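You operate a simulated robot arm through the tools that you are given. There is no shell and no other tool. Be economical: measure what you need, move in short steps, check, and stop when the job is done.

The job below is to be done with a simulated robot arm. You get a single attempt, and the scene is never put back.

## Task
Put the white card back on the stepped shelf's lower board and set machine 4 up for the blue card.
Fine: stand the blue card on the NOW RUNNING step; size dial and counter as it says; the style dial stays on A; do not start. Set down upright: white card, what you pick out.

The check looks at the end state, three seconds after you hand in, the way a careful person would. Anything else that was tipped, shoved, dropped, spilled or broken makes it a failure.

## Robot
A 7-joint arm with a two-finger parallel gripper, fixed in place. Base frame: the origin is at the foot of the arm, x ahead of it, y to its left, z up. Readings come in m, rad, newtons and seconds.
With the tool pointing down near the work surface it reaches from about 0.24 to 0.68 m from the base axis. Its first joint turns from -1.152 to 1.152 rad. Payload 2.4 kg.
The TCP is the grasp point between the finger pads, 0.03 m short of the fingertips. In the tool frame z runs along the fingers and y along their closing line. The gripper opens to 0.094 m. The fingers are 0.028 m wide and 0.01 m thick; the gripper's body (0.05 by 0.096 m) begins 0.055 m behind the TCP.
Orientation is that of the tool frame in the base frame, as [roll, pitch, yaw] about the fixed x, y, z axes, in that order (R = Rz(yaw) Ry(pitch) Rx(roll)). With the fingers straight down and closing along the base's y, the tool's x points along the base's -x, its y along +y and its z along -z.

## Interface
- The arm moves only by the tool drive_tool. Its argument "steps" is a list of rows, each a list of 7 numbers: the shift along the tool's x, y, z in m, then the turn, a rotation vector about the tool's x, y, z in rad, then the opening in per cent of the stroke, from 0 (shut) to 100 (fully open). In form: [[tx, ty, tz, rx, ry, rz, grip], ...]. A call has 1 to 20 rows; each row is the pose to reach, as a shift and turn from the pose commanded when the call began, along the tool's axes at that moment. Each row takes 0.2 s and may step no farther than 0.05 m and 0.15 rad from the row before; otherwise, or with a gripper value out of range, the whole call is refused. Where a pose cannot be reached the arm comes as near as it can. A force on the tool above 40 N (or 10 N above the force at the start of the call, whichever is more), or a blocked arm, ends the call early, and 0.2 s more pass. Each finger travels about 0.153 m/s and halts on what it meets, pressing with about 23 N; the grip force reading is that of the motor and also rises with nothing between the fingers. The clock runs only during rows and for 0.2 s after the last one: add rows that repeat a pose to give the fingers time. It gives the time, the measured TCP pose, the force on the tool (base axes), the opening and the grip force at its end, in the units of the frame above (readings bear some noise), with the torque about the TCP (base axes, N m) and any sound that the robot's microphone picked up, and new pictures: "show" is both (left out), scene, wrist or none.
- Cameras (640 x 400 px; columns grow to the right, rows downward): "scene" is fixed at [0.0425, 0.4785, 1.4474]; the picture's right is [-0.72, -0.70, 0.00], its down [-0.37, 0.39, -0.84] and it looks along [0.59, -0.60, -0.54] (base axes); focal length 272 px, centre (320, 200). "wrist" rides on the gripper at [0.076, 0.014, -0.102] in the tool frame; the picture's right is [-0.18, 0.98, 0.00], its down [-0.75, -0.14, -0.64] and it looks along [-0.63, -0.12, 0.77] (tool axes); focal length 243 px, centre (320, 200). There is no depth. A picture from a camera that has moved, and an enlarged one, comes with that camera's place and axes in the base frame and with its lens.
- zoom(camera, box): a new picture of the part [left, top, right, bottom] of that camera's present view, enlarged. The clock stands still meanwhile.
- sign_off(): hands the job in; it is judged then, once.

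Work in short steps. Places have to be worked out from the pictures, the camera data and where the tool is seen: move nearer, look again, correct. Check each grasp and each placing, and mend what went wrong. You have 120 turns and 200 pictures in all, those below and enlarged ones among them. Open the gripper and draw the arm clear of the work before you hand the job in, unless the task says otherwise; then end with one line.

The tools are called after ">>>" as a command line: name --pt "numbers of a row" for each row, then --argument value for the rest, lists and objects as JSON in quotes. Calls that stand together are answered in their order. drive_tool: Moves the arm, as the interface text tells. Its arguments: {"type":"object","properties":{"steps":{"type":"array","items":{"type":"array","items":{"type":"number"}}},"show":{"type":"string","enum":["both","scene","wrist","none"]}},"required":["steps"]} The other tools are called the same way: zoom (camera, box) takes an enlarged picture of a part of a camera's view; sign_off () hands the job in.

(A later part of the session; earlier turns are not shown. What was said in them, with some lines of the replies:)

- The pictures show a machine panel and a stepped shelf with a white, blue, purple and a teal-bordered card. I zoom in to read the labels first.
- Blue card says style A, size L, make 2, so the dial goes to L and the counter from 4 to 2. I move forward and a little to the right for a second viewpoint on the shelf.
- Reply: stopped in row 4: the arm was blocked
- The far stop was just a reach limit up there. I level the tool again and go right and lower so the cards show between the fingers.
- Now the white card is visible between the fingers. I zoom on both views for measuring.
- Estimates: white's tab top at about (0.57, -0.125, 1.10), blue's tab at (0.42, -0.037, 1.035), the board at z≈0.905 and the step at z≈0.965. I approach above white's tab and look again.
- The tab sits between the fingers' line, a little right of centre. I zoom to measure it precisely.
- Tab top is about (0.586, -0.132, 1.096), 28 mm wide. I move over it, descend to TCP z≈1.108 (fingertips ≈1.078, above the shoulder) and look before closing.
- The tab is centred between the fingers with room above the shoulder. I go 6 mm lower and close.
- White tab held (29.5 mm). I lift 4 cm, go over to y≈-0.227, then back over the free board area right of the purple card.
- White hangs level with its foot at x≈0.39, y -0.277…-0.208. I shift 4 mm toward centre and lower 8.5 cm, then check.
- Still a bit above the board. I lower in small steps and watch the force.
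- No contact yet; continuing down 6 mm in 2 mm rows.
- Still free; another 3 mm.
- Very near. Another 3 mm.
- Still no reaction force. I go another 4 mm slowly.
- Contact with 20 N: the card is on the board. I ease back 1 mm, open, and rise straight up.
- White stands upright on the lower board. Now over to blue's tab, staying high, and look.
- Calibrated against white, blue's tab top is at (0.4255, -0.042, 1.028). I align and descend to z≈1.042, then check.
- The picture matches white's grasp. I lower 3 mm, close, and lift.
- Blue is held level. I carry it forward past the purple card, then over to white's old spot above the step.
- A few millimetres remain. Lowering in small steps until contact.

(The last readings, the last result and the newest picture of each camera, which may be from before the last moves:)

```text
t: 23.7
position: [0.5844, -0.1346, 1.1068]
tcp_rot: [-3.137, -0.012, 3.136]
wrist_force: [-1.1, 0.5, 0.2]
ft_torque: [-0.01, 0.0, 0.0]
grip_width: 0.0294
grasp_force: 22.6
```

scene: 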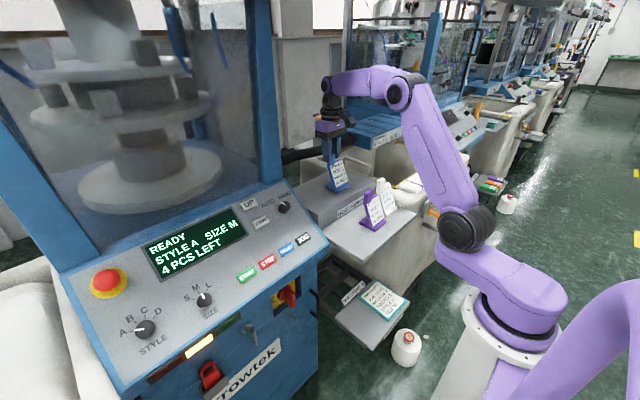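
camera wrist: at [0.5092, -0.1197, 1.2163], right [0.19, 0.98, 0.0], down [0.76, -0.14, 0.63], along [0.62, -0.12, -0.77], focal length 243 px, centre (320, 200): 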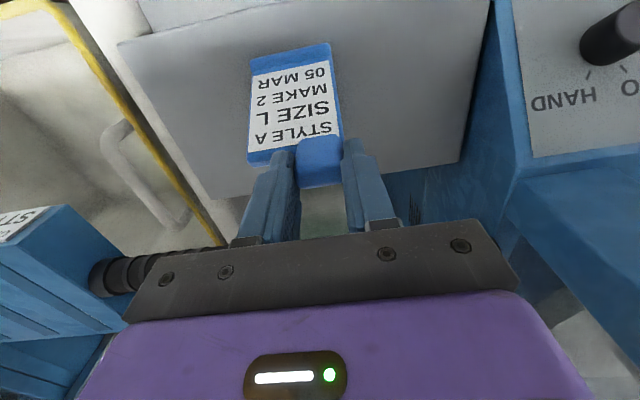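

No contact yet; another 2 mm.

>>> drive_tool --pt "0 0 0.001 0 0 0 10" --pt "0 0 0.002 0 0 0 10" --pt "0 0 0.002 0 0 0 10" --show "none"

```text
t: 24.5
position: [0.5846, -0.134, 1.1049]
tcp_rot: [-3.138, -0.008, 3.134]
wrist_force: [-1.7, -1.8, 10.4]
ft_torque: [0.07, 0.38, 0.0]
grip_width: 0.0294
grasp_force: 23.0
```

Contact (10 N). I ease up slightly, open and rise straight.

>>> drive_tool --pt "0 0 -0.0005 0 0 0 10" --pt "0 0 -0.0005 0 0 0 35" --pt "0 0 -0.0005 0 0 0 55" --pt "0 0 -0.0005 0 0 0 55" --pt "0 0 -0.02 0 0 0 55" --pt "0.01 0 -0.06 0 0 0 55" --pt "0.05 0 -0.06 0 0 0 55" --pt "0.1 0 -0.08 0 0 0 55" --pt "0.1 0 -0.08 0 0 0 55"

>>> zoom --camera "scene" --box '[300, 140, 400, 240]'

```text
refused: row 8 steps farther than a row can; nothing moved
```

```text
4.00 times, centred on (350, 190) of scene
camera zoom: at [0.0423, 0.4785, 1.4474], right [-0.72, -0.7, 0.0], down [-0.37, 0.39, -0.84], along [0.59, -0.6, -0.54], focal length 1086 px, centre (200, 240)
```

zoom: 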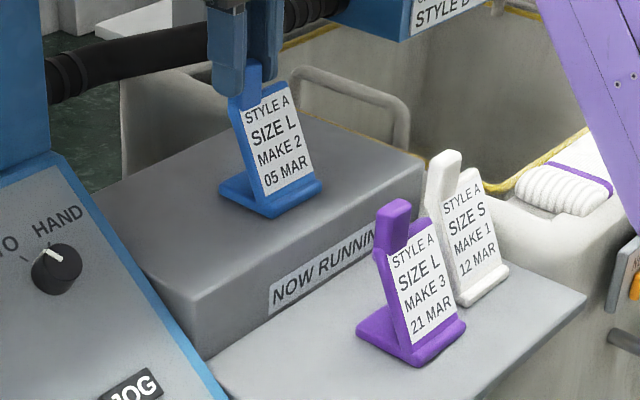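

The call was refused for step size; I repeat it with smaller rows.

>>> drive_tool --pt "0 0 -0.0005 0 0 0 10" --pt "0 0 -0.0005 0 0 0 35" --pt "0 0 -0.0005 0 0 0 55" --pt "0 0 -0.0005 0 0 0 55" --pt "0 0 -0.02 0 0 0 55" --pt "0.0 0 -0.06 0 0 0 55" --pt "0.04 0 -0.06 0 0 0 55" --pt "0.08 0 -0.08 0 0 0 55" --pt "0.1 0 -0.08 0 0 0 55"

>>> zoom --camera "scene" --box '[300, 140, 400, 240]'

```text
t: 26.5
position: [0.4835, -0.1338, 1.1863]
tcp_rot: [-3.139, -0.011, 3.137]
wrist_force: [0.1, 0.0, -0.2]
ft_torque: [0.02, 0.0, 0.0]
grip_width: 0.0516
grasp_force: 0.1
camera wrist: at [0.4069, -0.1199, 1.2908], right [0.19, 0.98, 0.0], down [0.76, -0.14, 0.63], along [0.62, -0.12, -0.77], focal length 243 px, centre (320, 200)
```

scene: 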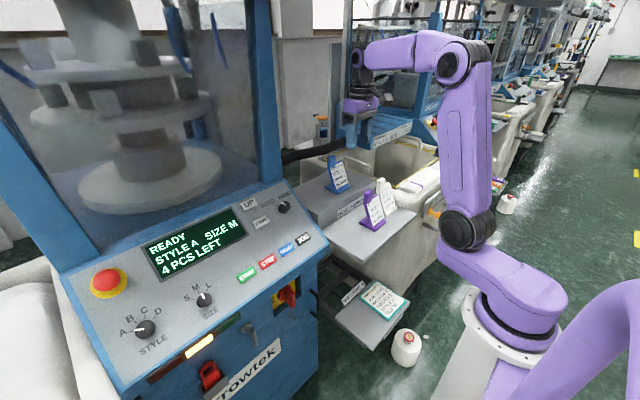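
wrist: 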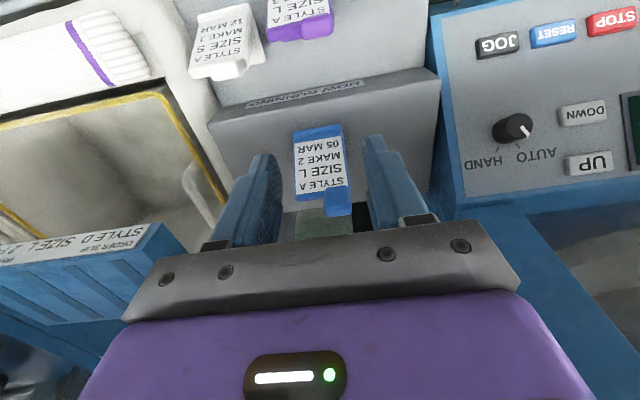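

```text
4.00 times, centred on (350, 190) of scene
camera zoom: at [0.0425, 0.4785, 1.4474], right [-0.72, -0.7, 0.0], down [-0.37, 0.39, -0.84], along [0.59, -0.6, -0.54], focal length 1086 px, centre (200, 240)
```

zoom: 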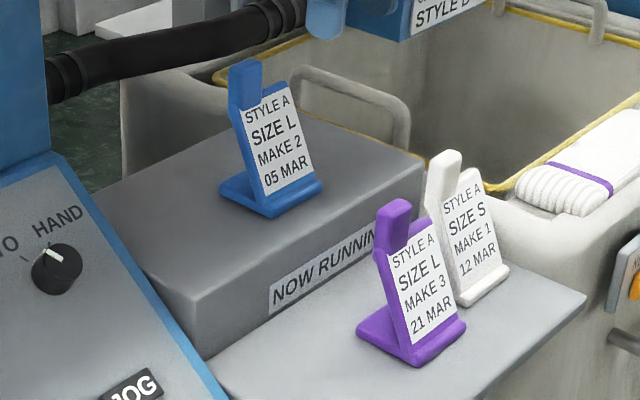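

Blue stands on the step. Next the size dial: I move left above the panel and tilt the tool about 0.59 rad to face it.

>>> drive_tool --pt "0.02 0.04 0 0 0 0 60" --pt "0.04 0.085 0 0 0 0 70" --pt "0.06 0.13 0 0 0 0 70" --pt "0.08 0.175 0 0 0 0 70" --pt "0.08 0.22 0 0 0 0 70" --pt "0.08 0.265 0.01 0 0 0 70" --pt "0.08 0.31 0.02 0 -0.1 0 70" --pt "0.08 0.355 0.03 0 -0.2 0 70" --pt "0.08 0.4 0.04 0 -0.3 0 70" --pt "0.08 0.445 0.05 0 -0.4 0 70" --pt "0.08 0.49 0.06 0 -0.5 0 70" --pt "0.08 0.512 0.08 0 -0.588 0 70" --pt "0.08 0.512 0.1 0 -0.588 0 70" --pt "0.08 0.512 0.1 0 -0.588 0 70"

```text
t: 29.5
position: [0.4081, 0.3813, 1.0833]
tcp_rot: [-3.139, 0.578, 3.137]
wrist_force: [0.3, 0.0, 0.6]
ft_torque: [-0.01, 0.01, -0.03]
grip_width: 0.0657
grasp_force: 0.1
camera wrist: at [0.2859, 0.3947, 1.1305], right [0.16, 0.98, 0.1], down [0.28, -0.14, 0.95], along [0.95, -0.12, -0.3], focal length 243 px, centre (320, 200)
```

scene: 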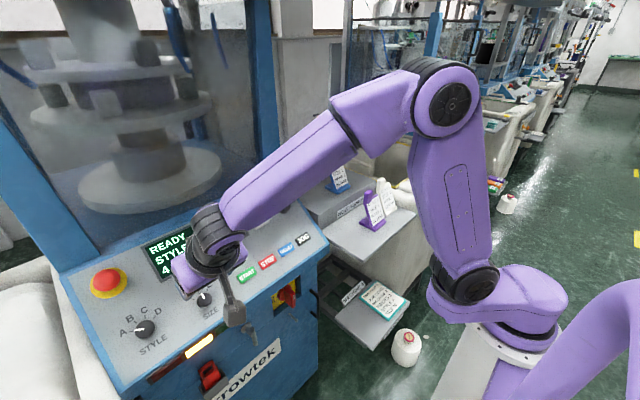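
wrist: 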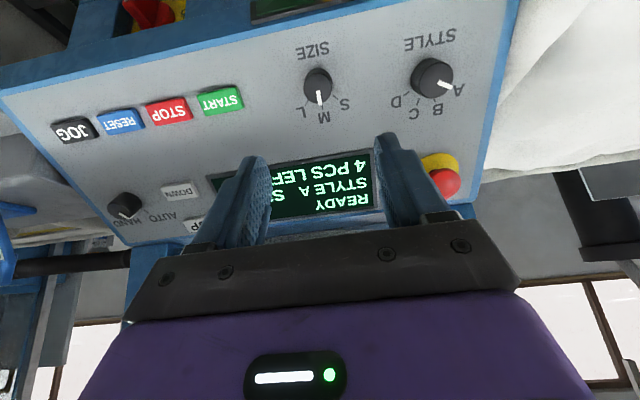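

The size dial is confirmed near (0.489, 0.379, 0.944). I zoom to see the dial, its scale and height.

>>> zoom --camera "wrist" --box '[270, 30, 380, 140]'

>>> zoom --camera "wrist" --box '[50, 70, 280, 230]'

>>> zoom --camera "scene" --box '[170, 260, 250, 330]'

```text
3.64 times, centred on (325, 85) of wrist
camera zoom: at [0.2859, 0.3947, 1.1305], right [0.16, 0.98, 0.1], down [0.28, -0.14, 0.95], along [0.95, -0.12, -0.3], focal length 882 px, centre (302, 618)
```

zoom: 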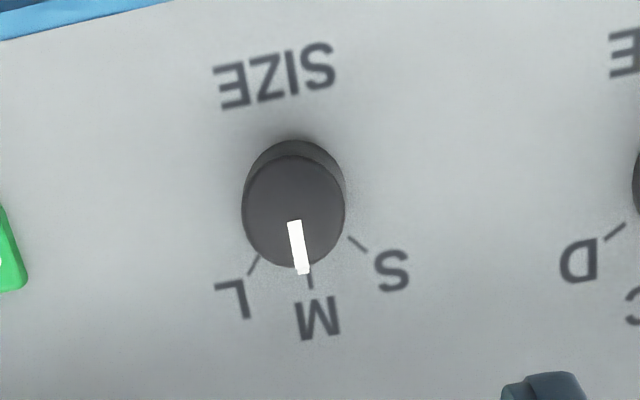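

```text
2.50 times, centred on (165, 150) of wrist
camera zoom: at [0.2859, 0.3947, 1.1305], right [0.16, 0.98, 0.1], down [0.28, -0.14, 0.95], along [0.95, -0.12, -0.3], focal length 606 px, centre (708, 325)
```

zoom: 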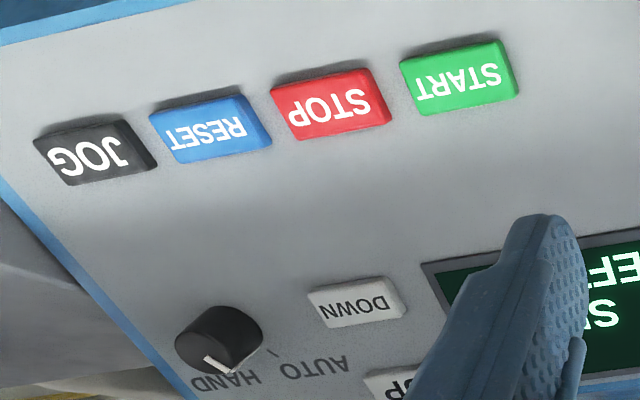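

```text
5.71 times, centred on (210, 295) of scene
camera zoom: at [0.0425, 0.4785, 1.4474], right [-0.72, -0.7, 0.0], down [-0.37, 0.39, -0.84], along [0.59, -0.6, -0.54], focal length 1551 px, centre (949, -343)
```

zoom: 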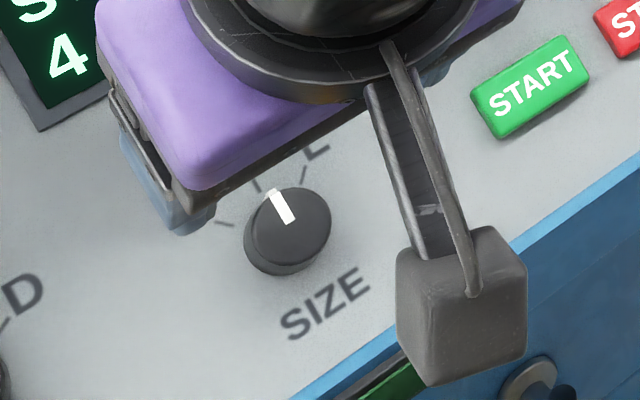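

Pointer is at M; L lies about 40–43° further, a positive turn about the tool z. I align and advance 10.5 cm along the tool axis, stopping short of the dial.

>>> drive_tool --pt "0.002 -0.001 0.035 0 0 0 65" --pt "0.004 -0.002 0.07 0 0 0 60" --pt "0.006 -0.0026 0.105 0 0 0 60" --pt "0.006 -0.0026 0.105 0 0 0 60"

>>> zoom --camera "wrist" --box '[240, 80, 420, 220]'

>>> zoom --camera "scene" --box '[170, 250, 270, 330]'

```text
t: 30.5
position: [0.4597, 0.3758, 0.992]
tcp_rot: [-3.141, 0.578, 3.135]
wrist_force: [-0.2, 1.7, 0.4]
ft_torque: [-0.04, -0.03, 0.01]
grip_width: 0.0564
grasp_force: 0.1
camera wrist: at [0.3389, 0.3918, 1.0386], right [0.16, 0.98, 0.1], down [0.28, -0.14, 0.95], along [0.95, -0.12, -0.3], focal length 243 px, centre (320, 200)
```

scene: 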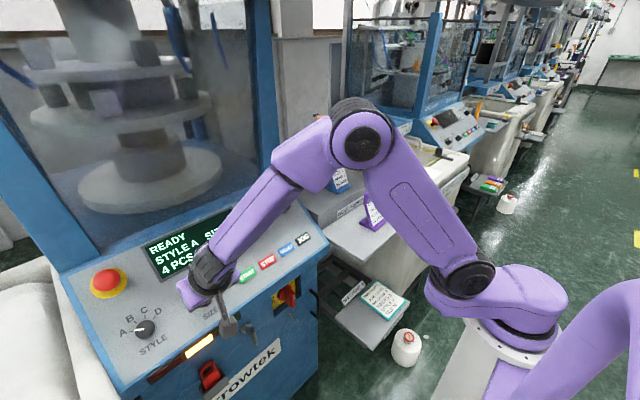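
wrist: 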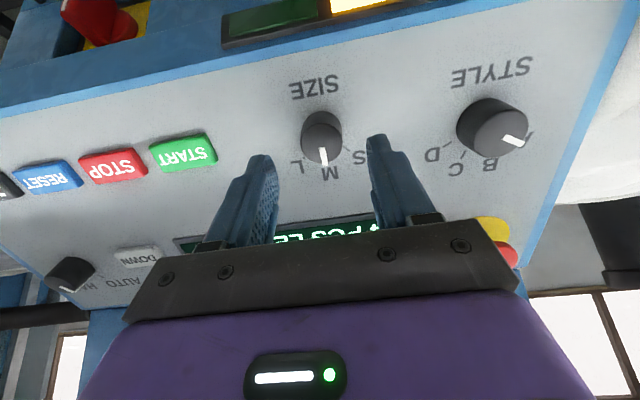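

```text
2.86 times, centred on (330, 150) of wrist
camera zoom: at [0.3389, 0.3918, 1.0386], right [0.16, 0.98, 0.1], down [0.28, -0.14, 0.95], along [0.95, -0.12, -0.3], focal length 693 px, centre (291, 343)
```

zoom: 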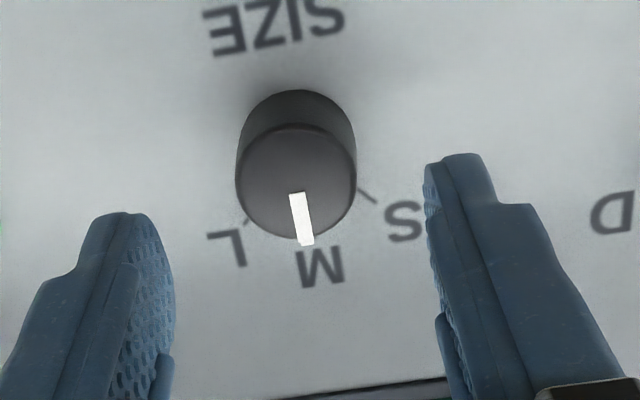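

```text
5.00 times, centred on (220, 290) of scene
camera zoom: at [0.0425, 0.4785, 1.4474], right [-0.72, -0.7, 0.0], down [-0.37, 0.39, -0.84], along [0.59, -0.6, -0.54], focal length 1357 px, centre (820, -250)
```

zoom: 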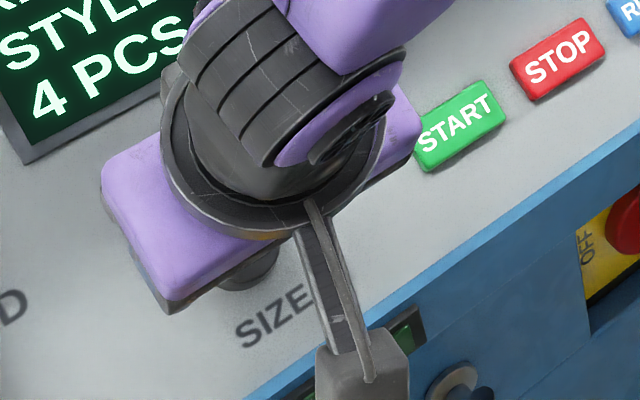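

The dial's top centre is about 43 mm ahead of the TCP with 2 mm offsets. I advance 25 mm so the tips straddle the dial, then check.

>>> drive_tool --pt "0.002 0.002 0.008 0 0 0 60" --pt "0.002 0.002 0.016 0 0 0 60" --pt "0.002 0.002 0.024 0 0 0 60" --pt "0.002 0.002 0.024 0 0 0 60" --show "wrist"

>>> zoom --camera "wrist" --box '[240, 80, 420, 220]'

```text
t: 31.5
position: [0.4709, 0.3779, 0.9722]
tcp_rot: [-3.138, 0.577, 3.137]
wrist_force: [-0.1, 0.2, 0.6]
ft_torque: [0.0, -0.02, -0.03]
grip_width: 0.0567
grasp_force: 0.0
camera wrist: at [0.3503, 0.3929, 1.0176], right [0.16, 0.98, 0.1], down [0.28, -0.14, 0.95], along [0.95, -0.12, -0.3], focal length 243 px, centre (320, 200)
```

wrist: 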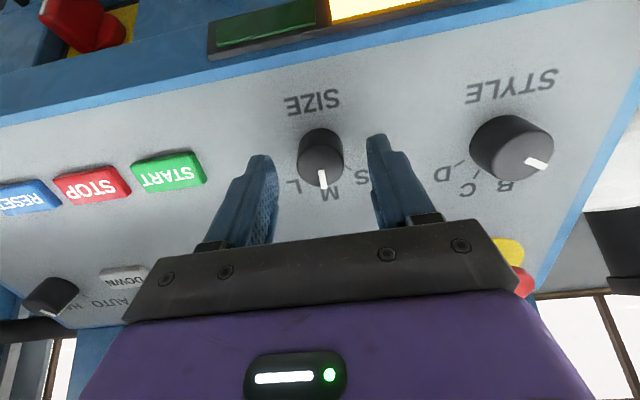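

```text
2.86 times, centred on (330, 150) of wrist
camera zoom: at [0.3503, 0.3929, 1.0176], right [0.16, 0.98, 0.1], down [0.28, -0.14, 0.95], along [0.95, -0.12, -0.3], focal length 693 px, centre (291, 343)
```

zoom: 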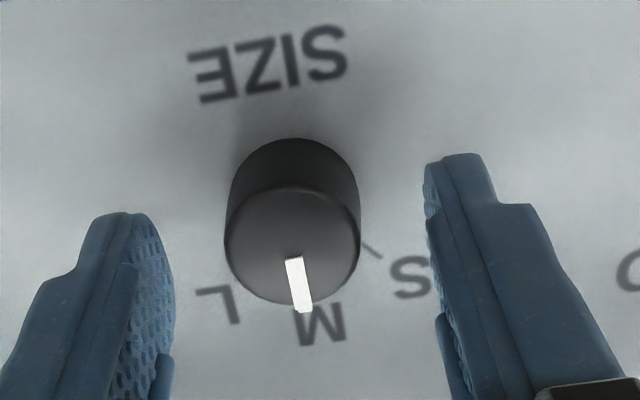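

Tips already straddle the dial by about 10 mm and are aligned. I advance 3 mm more and close on it.

>>> drive_tool --pt "0 0 0.003 0 0 0 60" --pt "0 0 0.003 0 0 0 45" --pt "0 0 0.003 0 0 0 32" --pt "0 0 0.003 0 0 0 22" --pt "0 0 0.003 0 0 0 22" --show "wrist"

>>> zoom --camera "wrist" --box '[240, 80, 420, 220]'

```text
t: 32.7
position: [0.472, 0.3784, 0.9683]
tcp_rot: [-3.138, 0.578, 3.139]
wrist_force: [2.7, 5.8, -3.4]
ft_torque: [0.16, -0.05, 0.07]
grip_width: 0.0289
grasp_force: 45.3
camera wrist: at [0.3515, 0.3932, 1.0144], right [0.16, 0.98, 0.1], down [0.28, -0.14, 0.95], along [0.95, -0.12, -0.3], focal length 243 px, centre (320, 200)
```

wrist: 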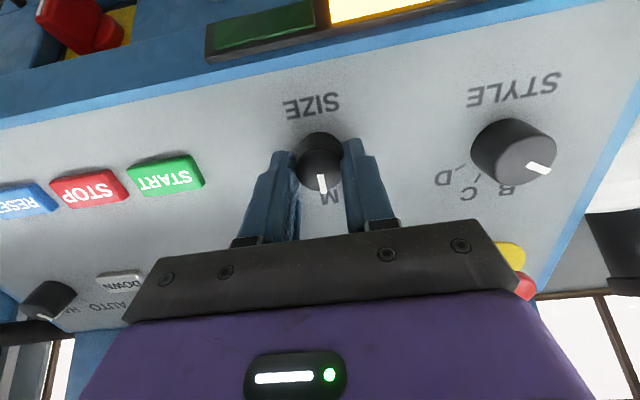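

```text
2.86 times, centred on (330, 150) of wrist
camera zoom: at [0.3515, 0.3932, 1.0144], right [0.16, 0.98, 0.1], down [0.28, -0.14, 0.95], along [0.95, -0.12, -0.3], focal length 693 px, centre (291, 343)
```

zoom: 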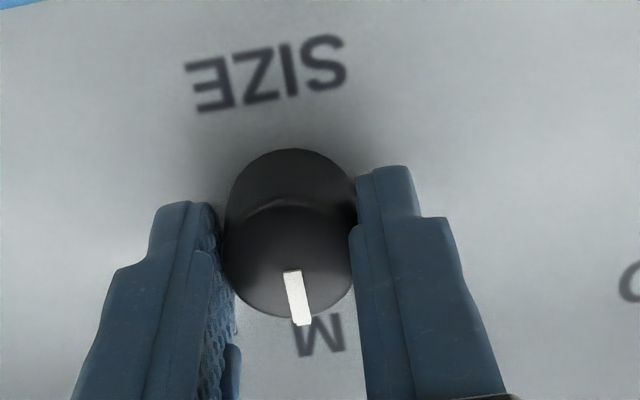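

Dial gripped (28.9 mm). I turn +0.70 rad about the tool z.

>>> drive_tool --pt "0 0 0.003 0 0 0.1 22" --pt "0 0 0.003 0 0 0.22 22" --pt "0 0 0.003 0 0 0.34 22" --pt "0 0 0.003 0 0 0.46 22" --pt "0 0 0.003 0 0 0.58 22" --pt "0 0 0.003 0 0 0.7 22" --pt "0 0 0.003 0 0 0.7 22"

>>> zoom --camera "wrist" --box '[240, 80, 420, 220]'

```text
t: 34.3
position: [0.4725, 0.3789, 0.9682]
tcp_rot: [2.744, 0.431, 2.347]
wrist_force: [-14.4, 2.6, 11.6]
ft_torque: [0.96, 0.17, 0.69]
grip_width: 0.0293
grasp_force: 44.8
camera wrist: at [0.3751, 0.4391, 1.0286], right [0.65, 0.63, 0.42], down [0.05, -0.59, 0.8], along [0.76, -0.5, -0.42], focal length 243 px, centre (320, 200)
```

scene: 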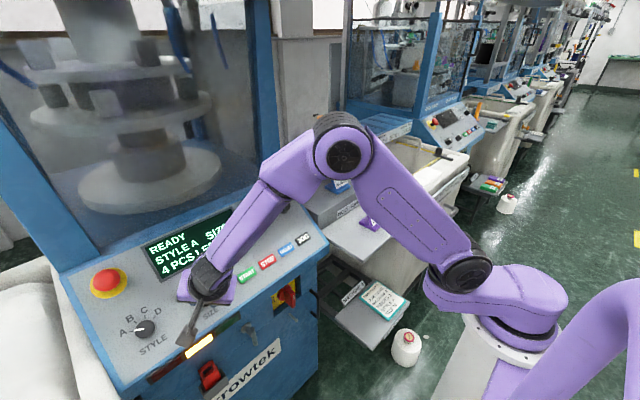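
wrist: 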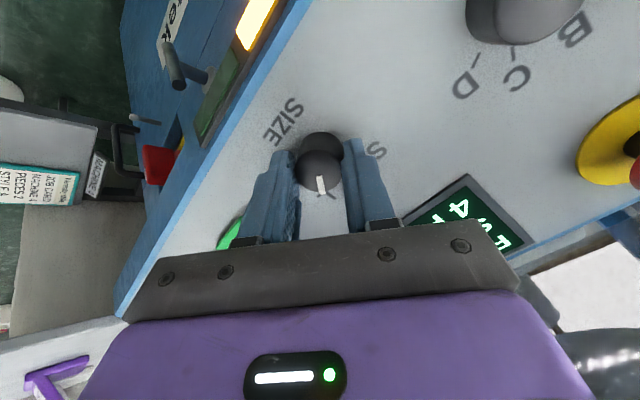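

```text
2.86 times, centred on (330, 150) of wrist
camera zoom: at [0.3751, 0.4391, 1.0286], right [0.65, 0.63, 0.42], down [0.05, -0.59, 0.8], along [0.76, -0.5, -0.42], focal length 693 px, centre (291, 343)
```

zoom: 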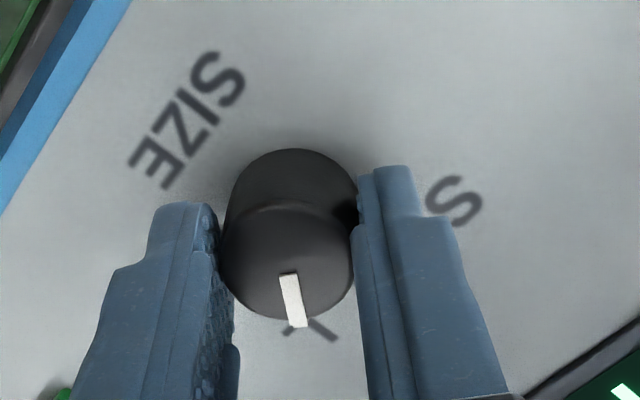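

The pointer now sits near the L tick. I open and retreat along the tool axis to check the display.

>>> drive_tool --pt "0 0 0 0 0 0.03 22" --pt "0 0 0 0 0 0.03 40" --pt "0 0 0 0 0 0.0 60" --pt "0 0 0 0 0 0 60" --pt "0 0 -0.03 0 0 0 60" --pt "0 0 -0.07 0 0 0 60" --pt "0 0 -0.11 0 0 0 60" --pt "0 0 -0.11 0 0 0 60"

>>> zoom --camera "scene" --box '[100, 190, 320, 350]'

>>> zoom --camera "wrist" --box '[240, 60, 420, 200]'

```text
t: 36.1
position: [0.4132, 0.3791, 1.0605]
tcp_rot: [2.745, 0.433, 2.35]
wrist_force: [-0.3, -0.3, 0.2]
ft_torque: [0.04, -0.01, -0.01]
grip_width: 0.0565
grasp_force: 0.1
camera wrist: at [0.3166, 0.4388, 1.1205], right [0.65, 0.63, 0.42], down [0.05, -0.59, 0.8], along [0.76, -0.5, -0.42], focal length 243 px, centre (320, 200)
```

scene: 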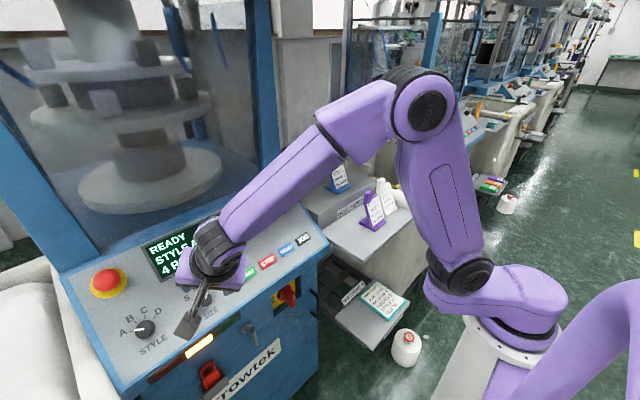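
wrist: 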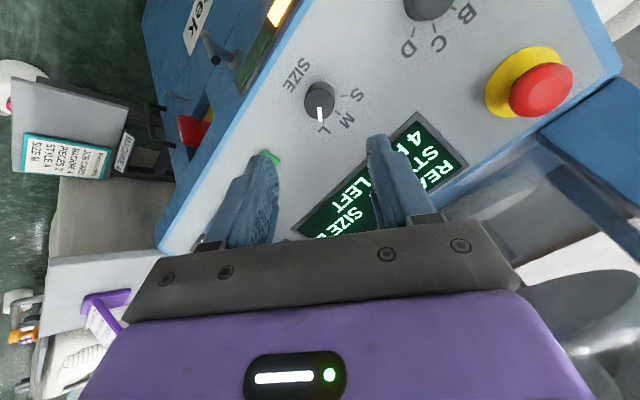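

```text
2.50 times, centred on (210, 270) of scene
camera zoom: at [0.0425, 0.4785, 1.4474], right [-0.72, -0.7, 0.0], down [-0.37, 0.39, -0.84], along [0.59, -0.6, -0.54], focal length 679 px, centre (595, 25)
```

zoom: 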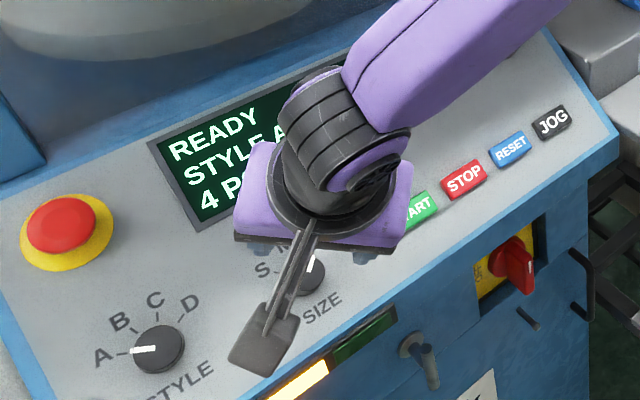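

```text
2.86 times, centred on (330, 130) of wrist
camera zoom: at [0.3166, 0.4388, 1.1205], right [0.65, 0.63, 0.42], down [0.05, -0.59, 0.8], along [0.76, -0.5, -0.42], focal length 693 px, centre (291, 400)
```

zoom: 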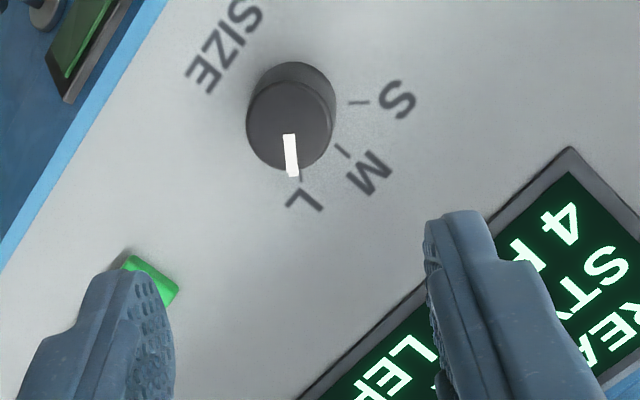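

Dial points at L. I rotate the wrist back and check the display.

>>> drive_tool --pt "0 0 -0.01 0 0 -0.14 60" --pt "0 0 -0.02 0 0 -0.28 40" --pt "0 0 -0.03 0 0 -0.42 20" --pt "0 0 -0.04 0 0 -0.56 0" --pt "0 0 -0.04 0 0 -0.7 0" --pt "0 0 -0.04 0 0 -0.7 0" --show "wrist"

```text
t: 37.5
position: [0.3916, 0.3788, 1.0934]
tcp_rot: [-3.135, 0.578, 3.139]
wrist_force: [0.1, 0.7, 0.1]
ft_torque: [0.0, -0.01, 0.02]
grip_width: 0.0001
grasp_force: 23.2
camera wrist: at [0.2709, 0.3939, 1.1388], right [0.16, 0.98, 0.1], down [0.28, -0.14, 0.95], along [0.95, -0.12, -0.3], focal length 243 px, centre (320, 200)
```

wrist: 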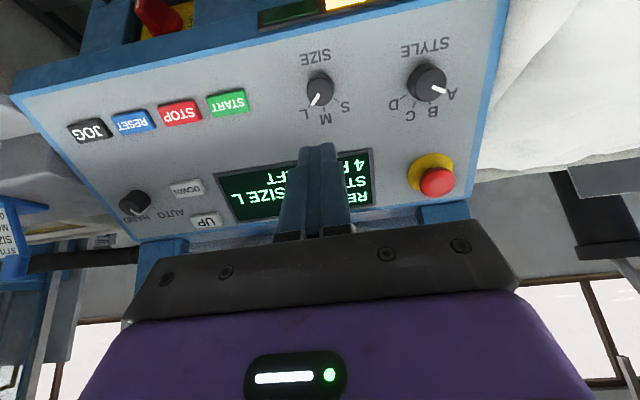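

Display reads SIZE L. DOWN lies at about (0.572, 0.163, 0.993). I move over it with closed fingers, about 7 cm off the panel.

>>> drive_tool --pt "-0.016 -0.043 0 0 0 0 0" --pt "-0.032 -0.086 0 0 0 0 0" --pt "-0.05 -0.13 0 0 0 0 0" --pt "-0.07 -0.173 0.01 0 0 0 0" --pt "-0.09 -0.21 0.03 0 0 0 0" --pt "-0.096 -0.216 0.06 0 0 0 0" --pt "-0.096 -0.216 0.082 0 0 0 0" --pt "-0.096 -0.216 0.082 0 0 0 0"

>>> zoom --camera "wrist" --box '[220, 60, 440, 220]'

>>> zoom --camera "scene" --box '[120, 170, 340, 310]'

```text
t: 39.3
position: [0.5163, 0.1623, 1.0778]
tcp_rot: [-3.138, 0.577, 3.138]
wrist_force: [-0.3, 0.4, 0.1]
ft_torque: [0.01, 0.01, 0.01]
grip_width: 0.0
grasp_force: 22.9
camera wrist: at [0.396, 0.177, 1.1229], right [0.16, 0.98, 0.1], down [0.28, -0.14, 0.95], along [0.95, -0.12, -0.3], focal length 243 px, centre (320, 200)
```

scene: 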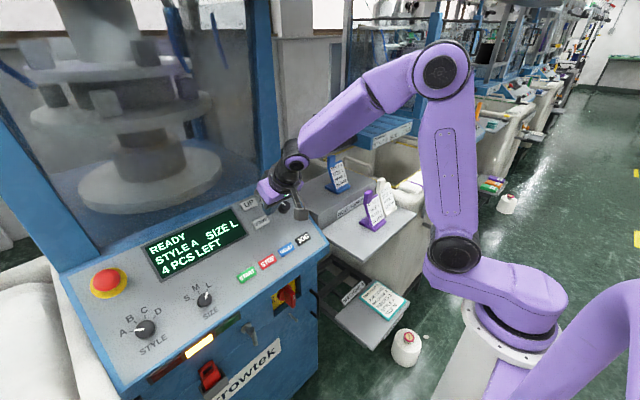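
wrist: 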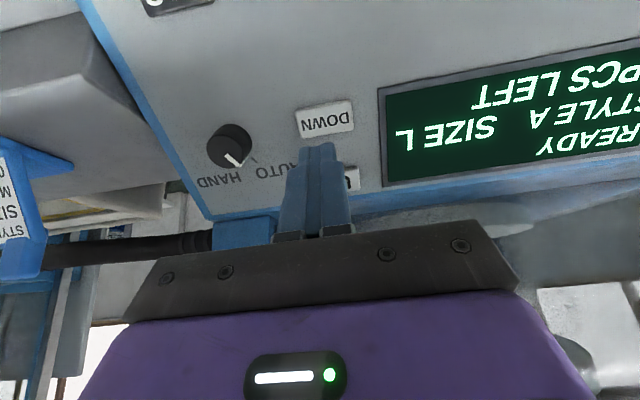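

```text
2.50 times, centred on (330, 140) of wrist
camera zoom: at [0.396, 0.177, 1.1229], right [0.16, 0.98, 0.1], down [0.28, -0.14, 0.95], along [0.95, -0.12, -0.3], focal length 606 px, centre (295, 350)
```

zoom: 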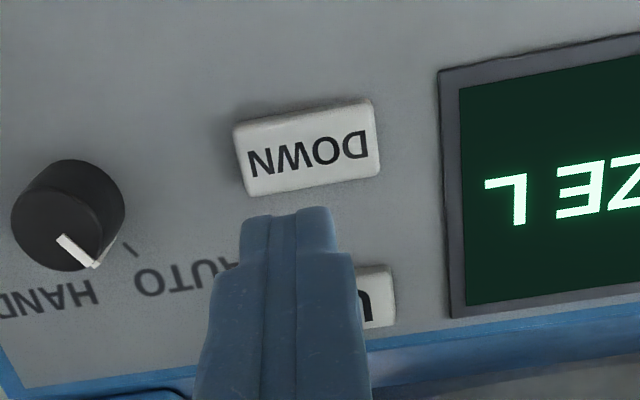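

```text
2.86 times, centred on (230, 240) of scene
camera zoom: at [0.0425, 0.4785, 1.4474], right [-0.72, -0.7, 0.0], down [-0.37, 0.39, -0.84], along [0.59, -0.6, -0.54], focal length 776 px, centre (577, 86)
```

zoom: 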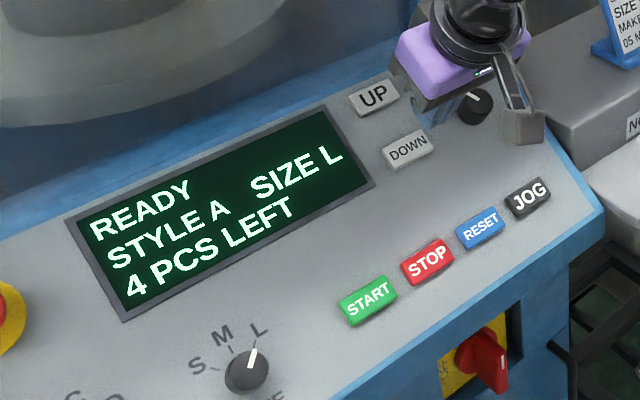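

Counter still 4. The button is 95 mm ahead with +4 mm in y; I advance 55 mm to hover about 1 cm over it.

>>> drive_tool --pt "-0.001 0.002 0.02 0 0 0 0" --pt "-0.001 0.004 0.04 0 0 0 0" --pt "-0.001 0.004 0.055 0 0 0 0" --pt "-0.001 0.004 0.055 0 0 0 0"

>>> zoom --camera "wrist" --box '[220, 80, 440, 240]'

>>> zoom --camera "scene" --box '[220, 180, 310, 250]'

```text
t: 40.3
position: [0.5467, 0.1656, 1.0307]
tcp_rot: [-3.138, 0.579, 3.137]
wrist_force: [0.6, -0.1, 0.0]
ft_torque: [0.02, 0.0, -0.02]
grip_width: 0.0002
grasp_force: 22.5
camera wrist: at [0.4265, 0.1812, 1.0762], right [0.16, 0.98, 0.1], down [0.28, -0.14, 0.95], along [0.95, -0.13, -0.3], focal length 243 px, centre (320, 200)
```

scene: 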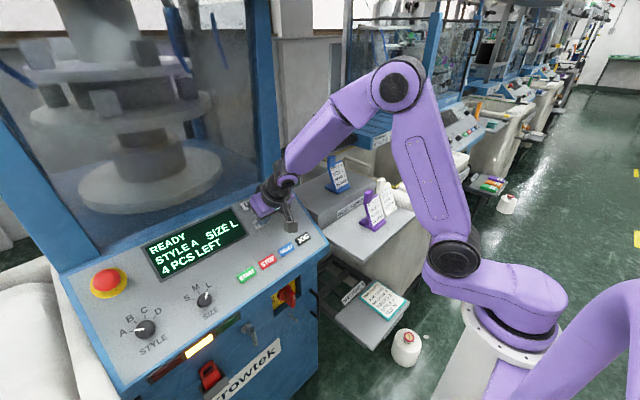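
wrist: 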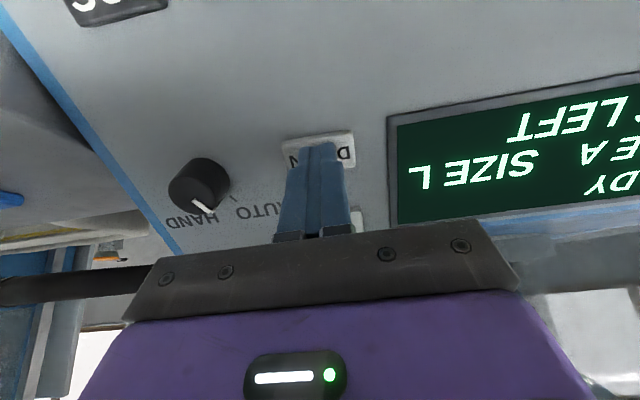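

```text
2.50 times, centred on (330, 160) of wrist
camera zoom: at [0.4265, 0.1812, 1.0762], right [0.16, 0.98, 0.1], down [0.28, -0.14, 0.95], along [0.95, -0.13, -0.3], focal length 606 px, centre (295, 300)
```

zoom: 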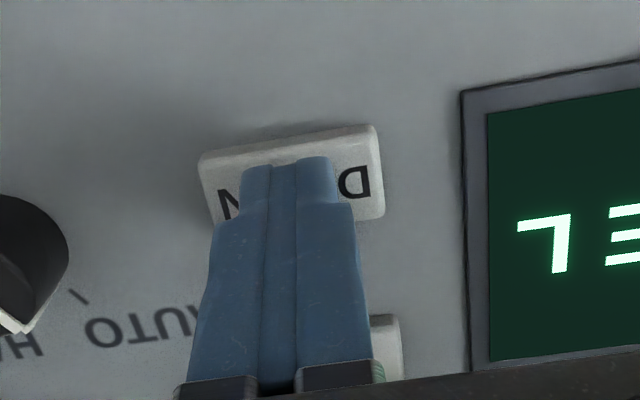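

```text
5.71 times, centred on (265, 215) of scene
camera zoom: at [0.0425, 0.4785, 1.4474], right [-0.72, -0.7, 0.0], down [-0.37, 0.39, -0.84], along [0.59, -0.6, -0.54], focal length 1551 px, centre (634, 114)
```

zoom: 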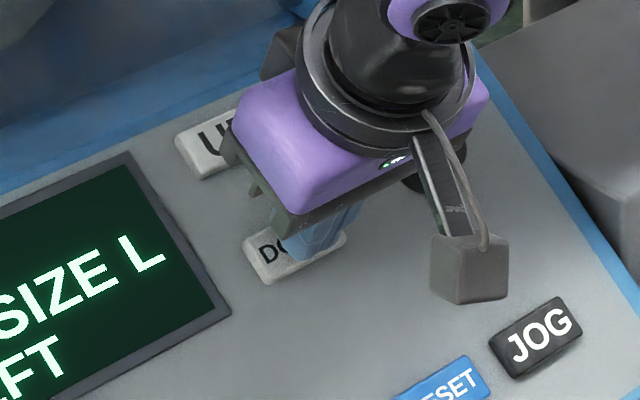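

The tip is over DOWN's middle. I advance slowly, watching force and sound.

>>> drive_tool --pt "0 0 0.004 0 0 0 0" --pt "0 0 0.007 0 0 0 0" --pt "0 0 0.009 0 0 0 0" --show "scene"

```text
t: 41.1
position: [0.552, 0.1661, 1.0233]
tcp_rot: [-3.138, 0.578, 3.138]
wrist_force: [-7.4, 0.1, 7.0]
ft_torque: [0.02, -0.11, -0.02]
grip_width: 0.0
grasp_force: 22.5
heard: click
```

scene: 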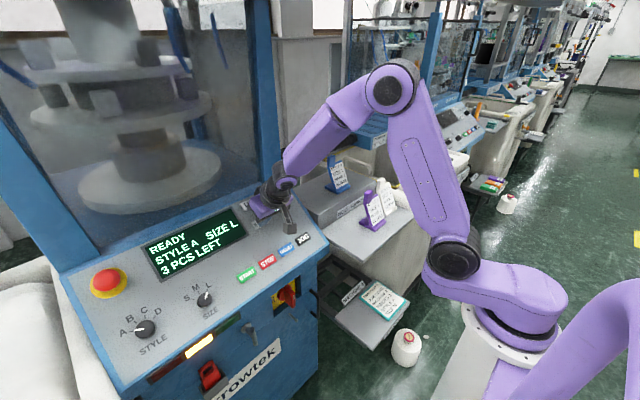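

A click, and the counter now reads 3. I release now.

>>> drive_tool --pt "0 0 -0.005 0 0 0 0" --pt "0 0 -0.01 0 0 0 0" --pt "0 0 -0.01 0 0 0 0" --show "none"

>>> zoom --camera "scene" --box '[130, 190, 270, 290]'

```text
t: 41.9
position: [0.5465, 0.1649, 1.0317]
tcp_rot: [-3.138, 0.579, 3.139]
wrist_force: [0.1, -0.6, -0.3]
ft_torque: [0.02, -0.01, 0.0]
grip_width: 0.0
grasp_force: 22.5
```

```text
4.00 times, centred on (200, 240) of scene
camera zoom: at [0.0425, 0.4785, 1.4474], right [-0.72, -0.7, 0.0], down [-0.37, 0.39, -0.84], along [0.59, -0.6, -0.54], focal length 1086 px, centre (800, 40)
```

zoom: 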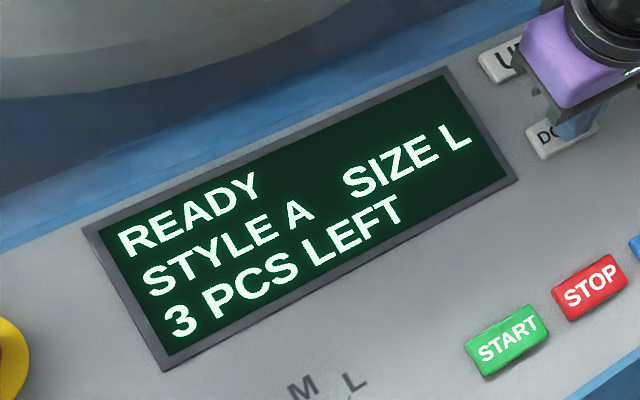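

Counter is 3. A second identical press, then release.

>>> drive_tool --pt "0 0 0.004 0 0 0 0" --pt "0 0 0.008 0 0 0 0" --pt "0 0 0.01 0 0 0 0" --show "none"

>>> zoom --camera "scene" --box '[130, 190, 270, 290]'

```text
t: 42.7
position: [0.5525, 0.1658, 1.024]
tcp_rot: [-3.138, 0.577, 3.138]
wrist_force: [-6.2, -2.1, 9.3]
ft_torque: [-0.07, -0.14, -0.01]
grip_width: 0.0
grasp_force: 23.1
heard: click
```

```text
4.00 times, centred on (200, 240) of scene
camera zoom: at [0.0422, 0.4784, 1.4474], right [-0.72, -0.7, 0.0], down [-0.37, 0.39, -0.84], along [0.59, -0.6, -0.54], focal length 1086 px, centre (800, 40)
```

zoom: 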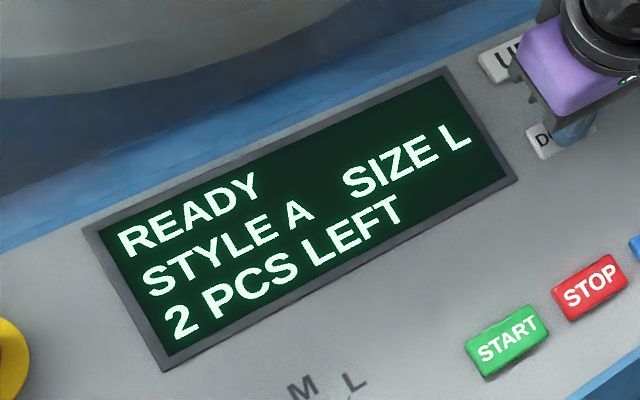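

Counter reads 2. I withdraw along the tool axis, open the gripper and back clear.

>>> drive_tool --pt "0 0 -0.015 0 0 0 0" --pt "0 0 -0.05 0 0 0 0" --pt "0 0 -0.09 0 0 0 0" --pt "0 0 -0.13 0 0 0 0" --pt "0 0 -0.17 0 0 0 50" --pt "0 0 -0.2 0 0 0 100" --pt "0 0 -0.2 0 0 0 100" --pt "0 0 -0.2 0 0 0 100"

>>> zoom --camera "scene" --box '[60, 180, 330, 350]'

>>> zoom --camera "scene" --box '[300, 130, 420, 240]'

```text
t: 44.5
position: [0.442, 0.1649, 1.1912]
tcp_rot: [-3.137, 0.579, 3.139]
wrist_force: [-0.9, 0.4, -0.6]
ft_torque: [0.01, 0.01, 0.02]
grip_width: 0.0939
grasp_force: 0.1
camera wrist: at [0.3214, 0.181, 1.2366], right [0.16, 0.98, 0.1], down [0.28, -0.14, 0.95], along [0.95, -0.12, -0.3], focal length 243 px, centre (320, 200)
```

scene: 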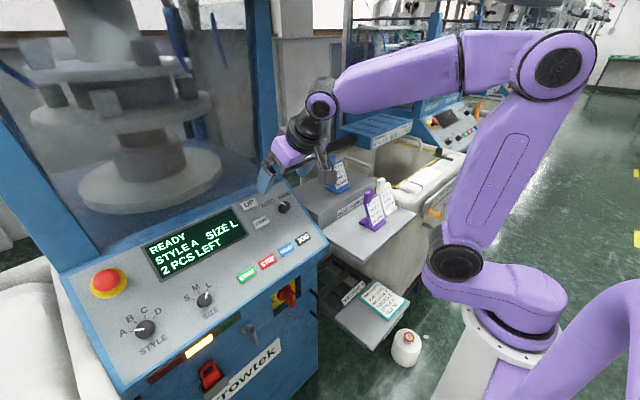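
wrist: 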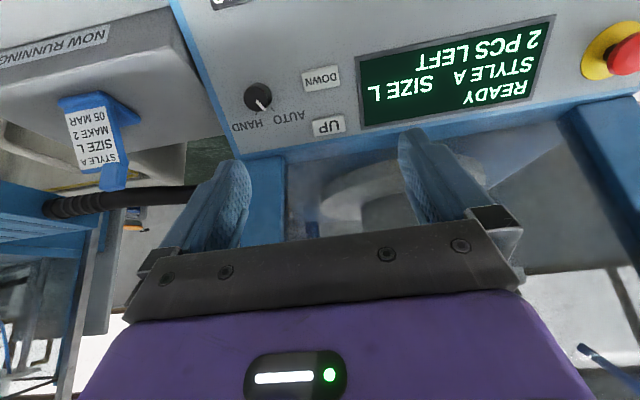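

```text
2.35 times, centred on (195, 265) of scene
camera zoom: at [0.0425, 0.4785, 1.4474], right [-0.72, -0.7, 0.0], down [-0.37, 0.39, -0.84], along [0.59, -0.6, -0.54], focal length 639 px, centre (614, 47)
```

zoom: 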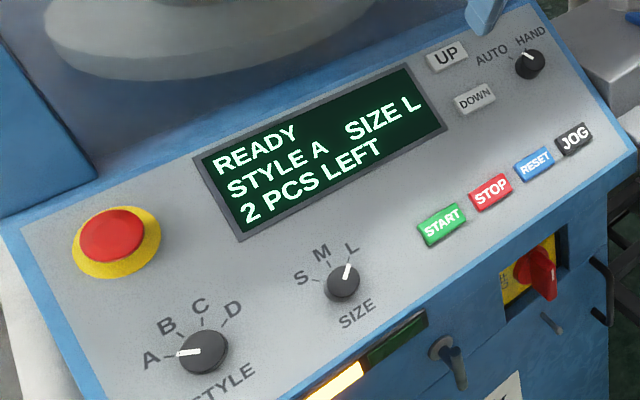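

```text
3.64 times, centred on (360, 185) of scene
camera zoom: at [0.0425, 0.4785, 1.4474], right [-0.72, -0.7, 0.0], down [-0.37, 0.39, -0.84], along [0.59, -0.6, -0.54], focal length 987 px, centre (174, 254)
```

zoom: 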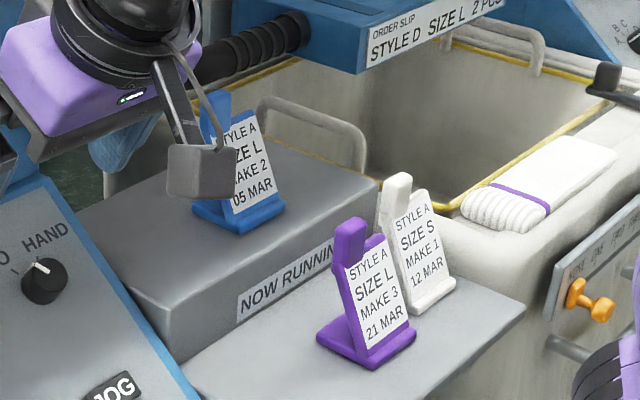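

The display reads READY, style A, size L, 2 pcs. All the cards are upright, and the arm is clear with the gripper open, so I hand in.

>>> sign_off

```text
The job is handed in.
```

The white card is upright on the lower board and the blue card stands on the NOW RUNNING step. Machine 4's display reads READY, style A, size L, 2 pieces left, and it was not started.
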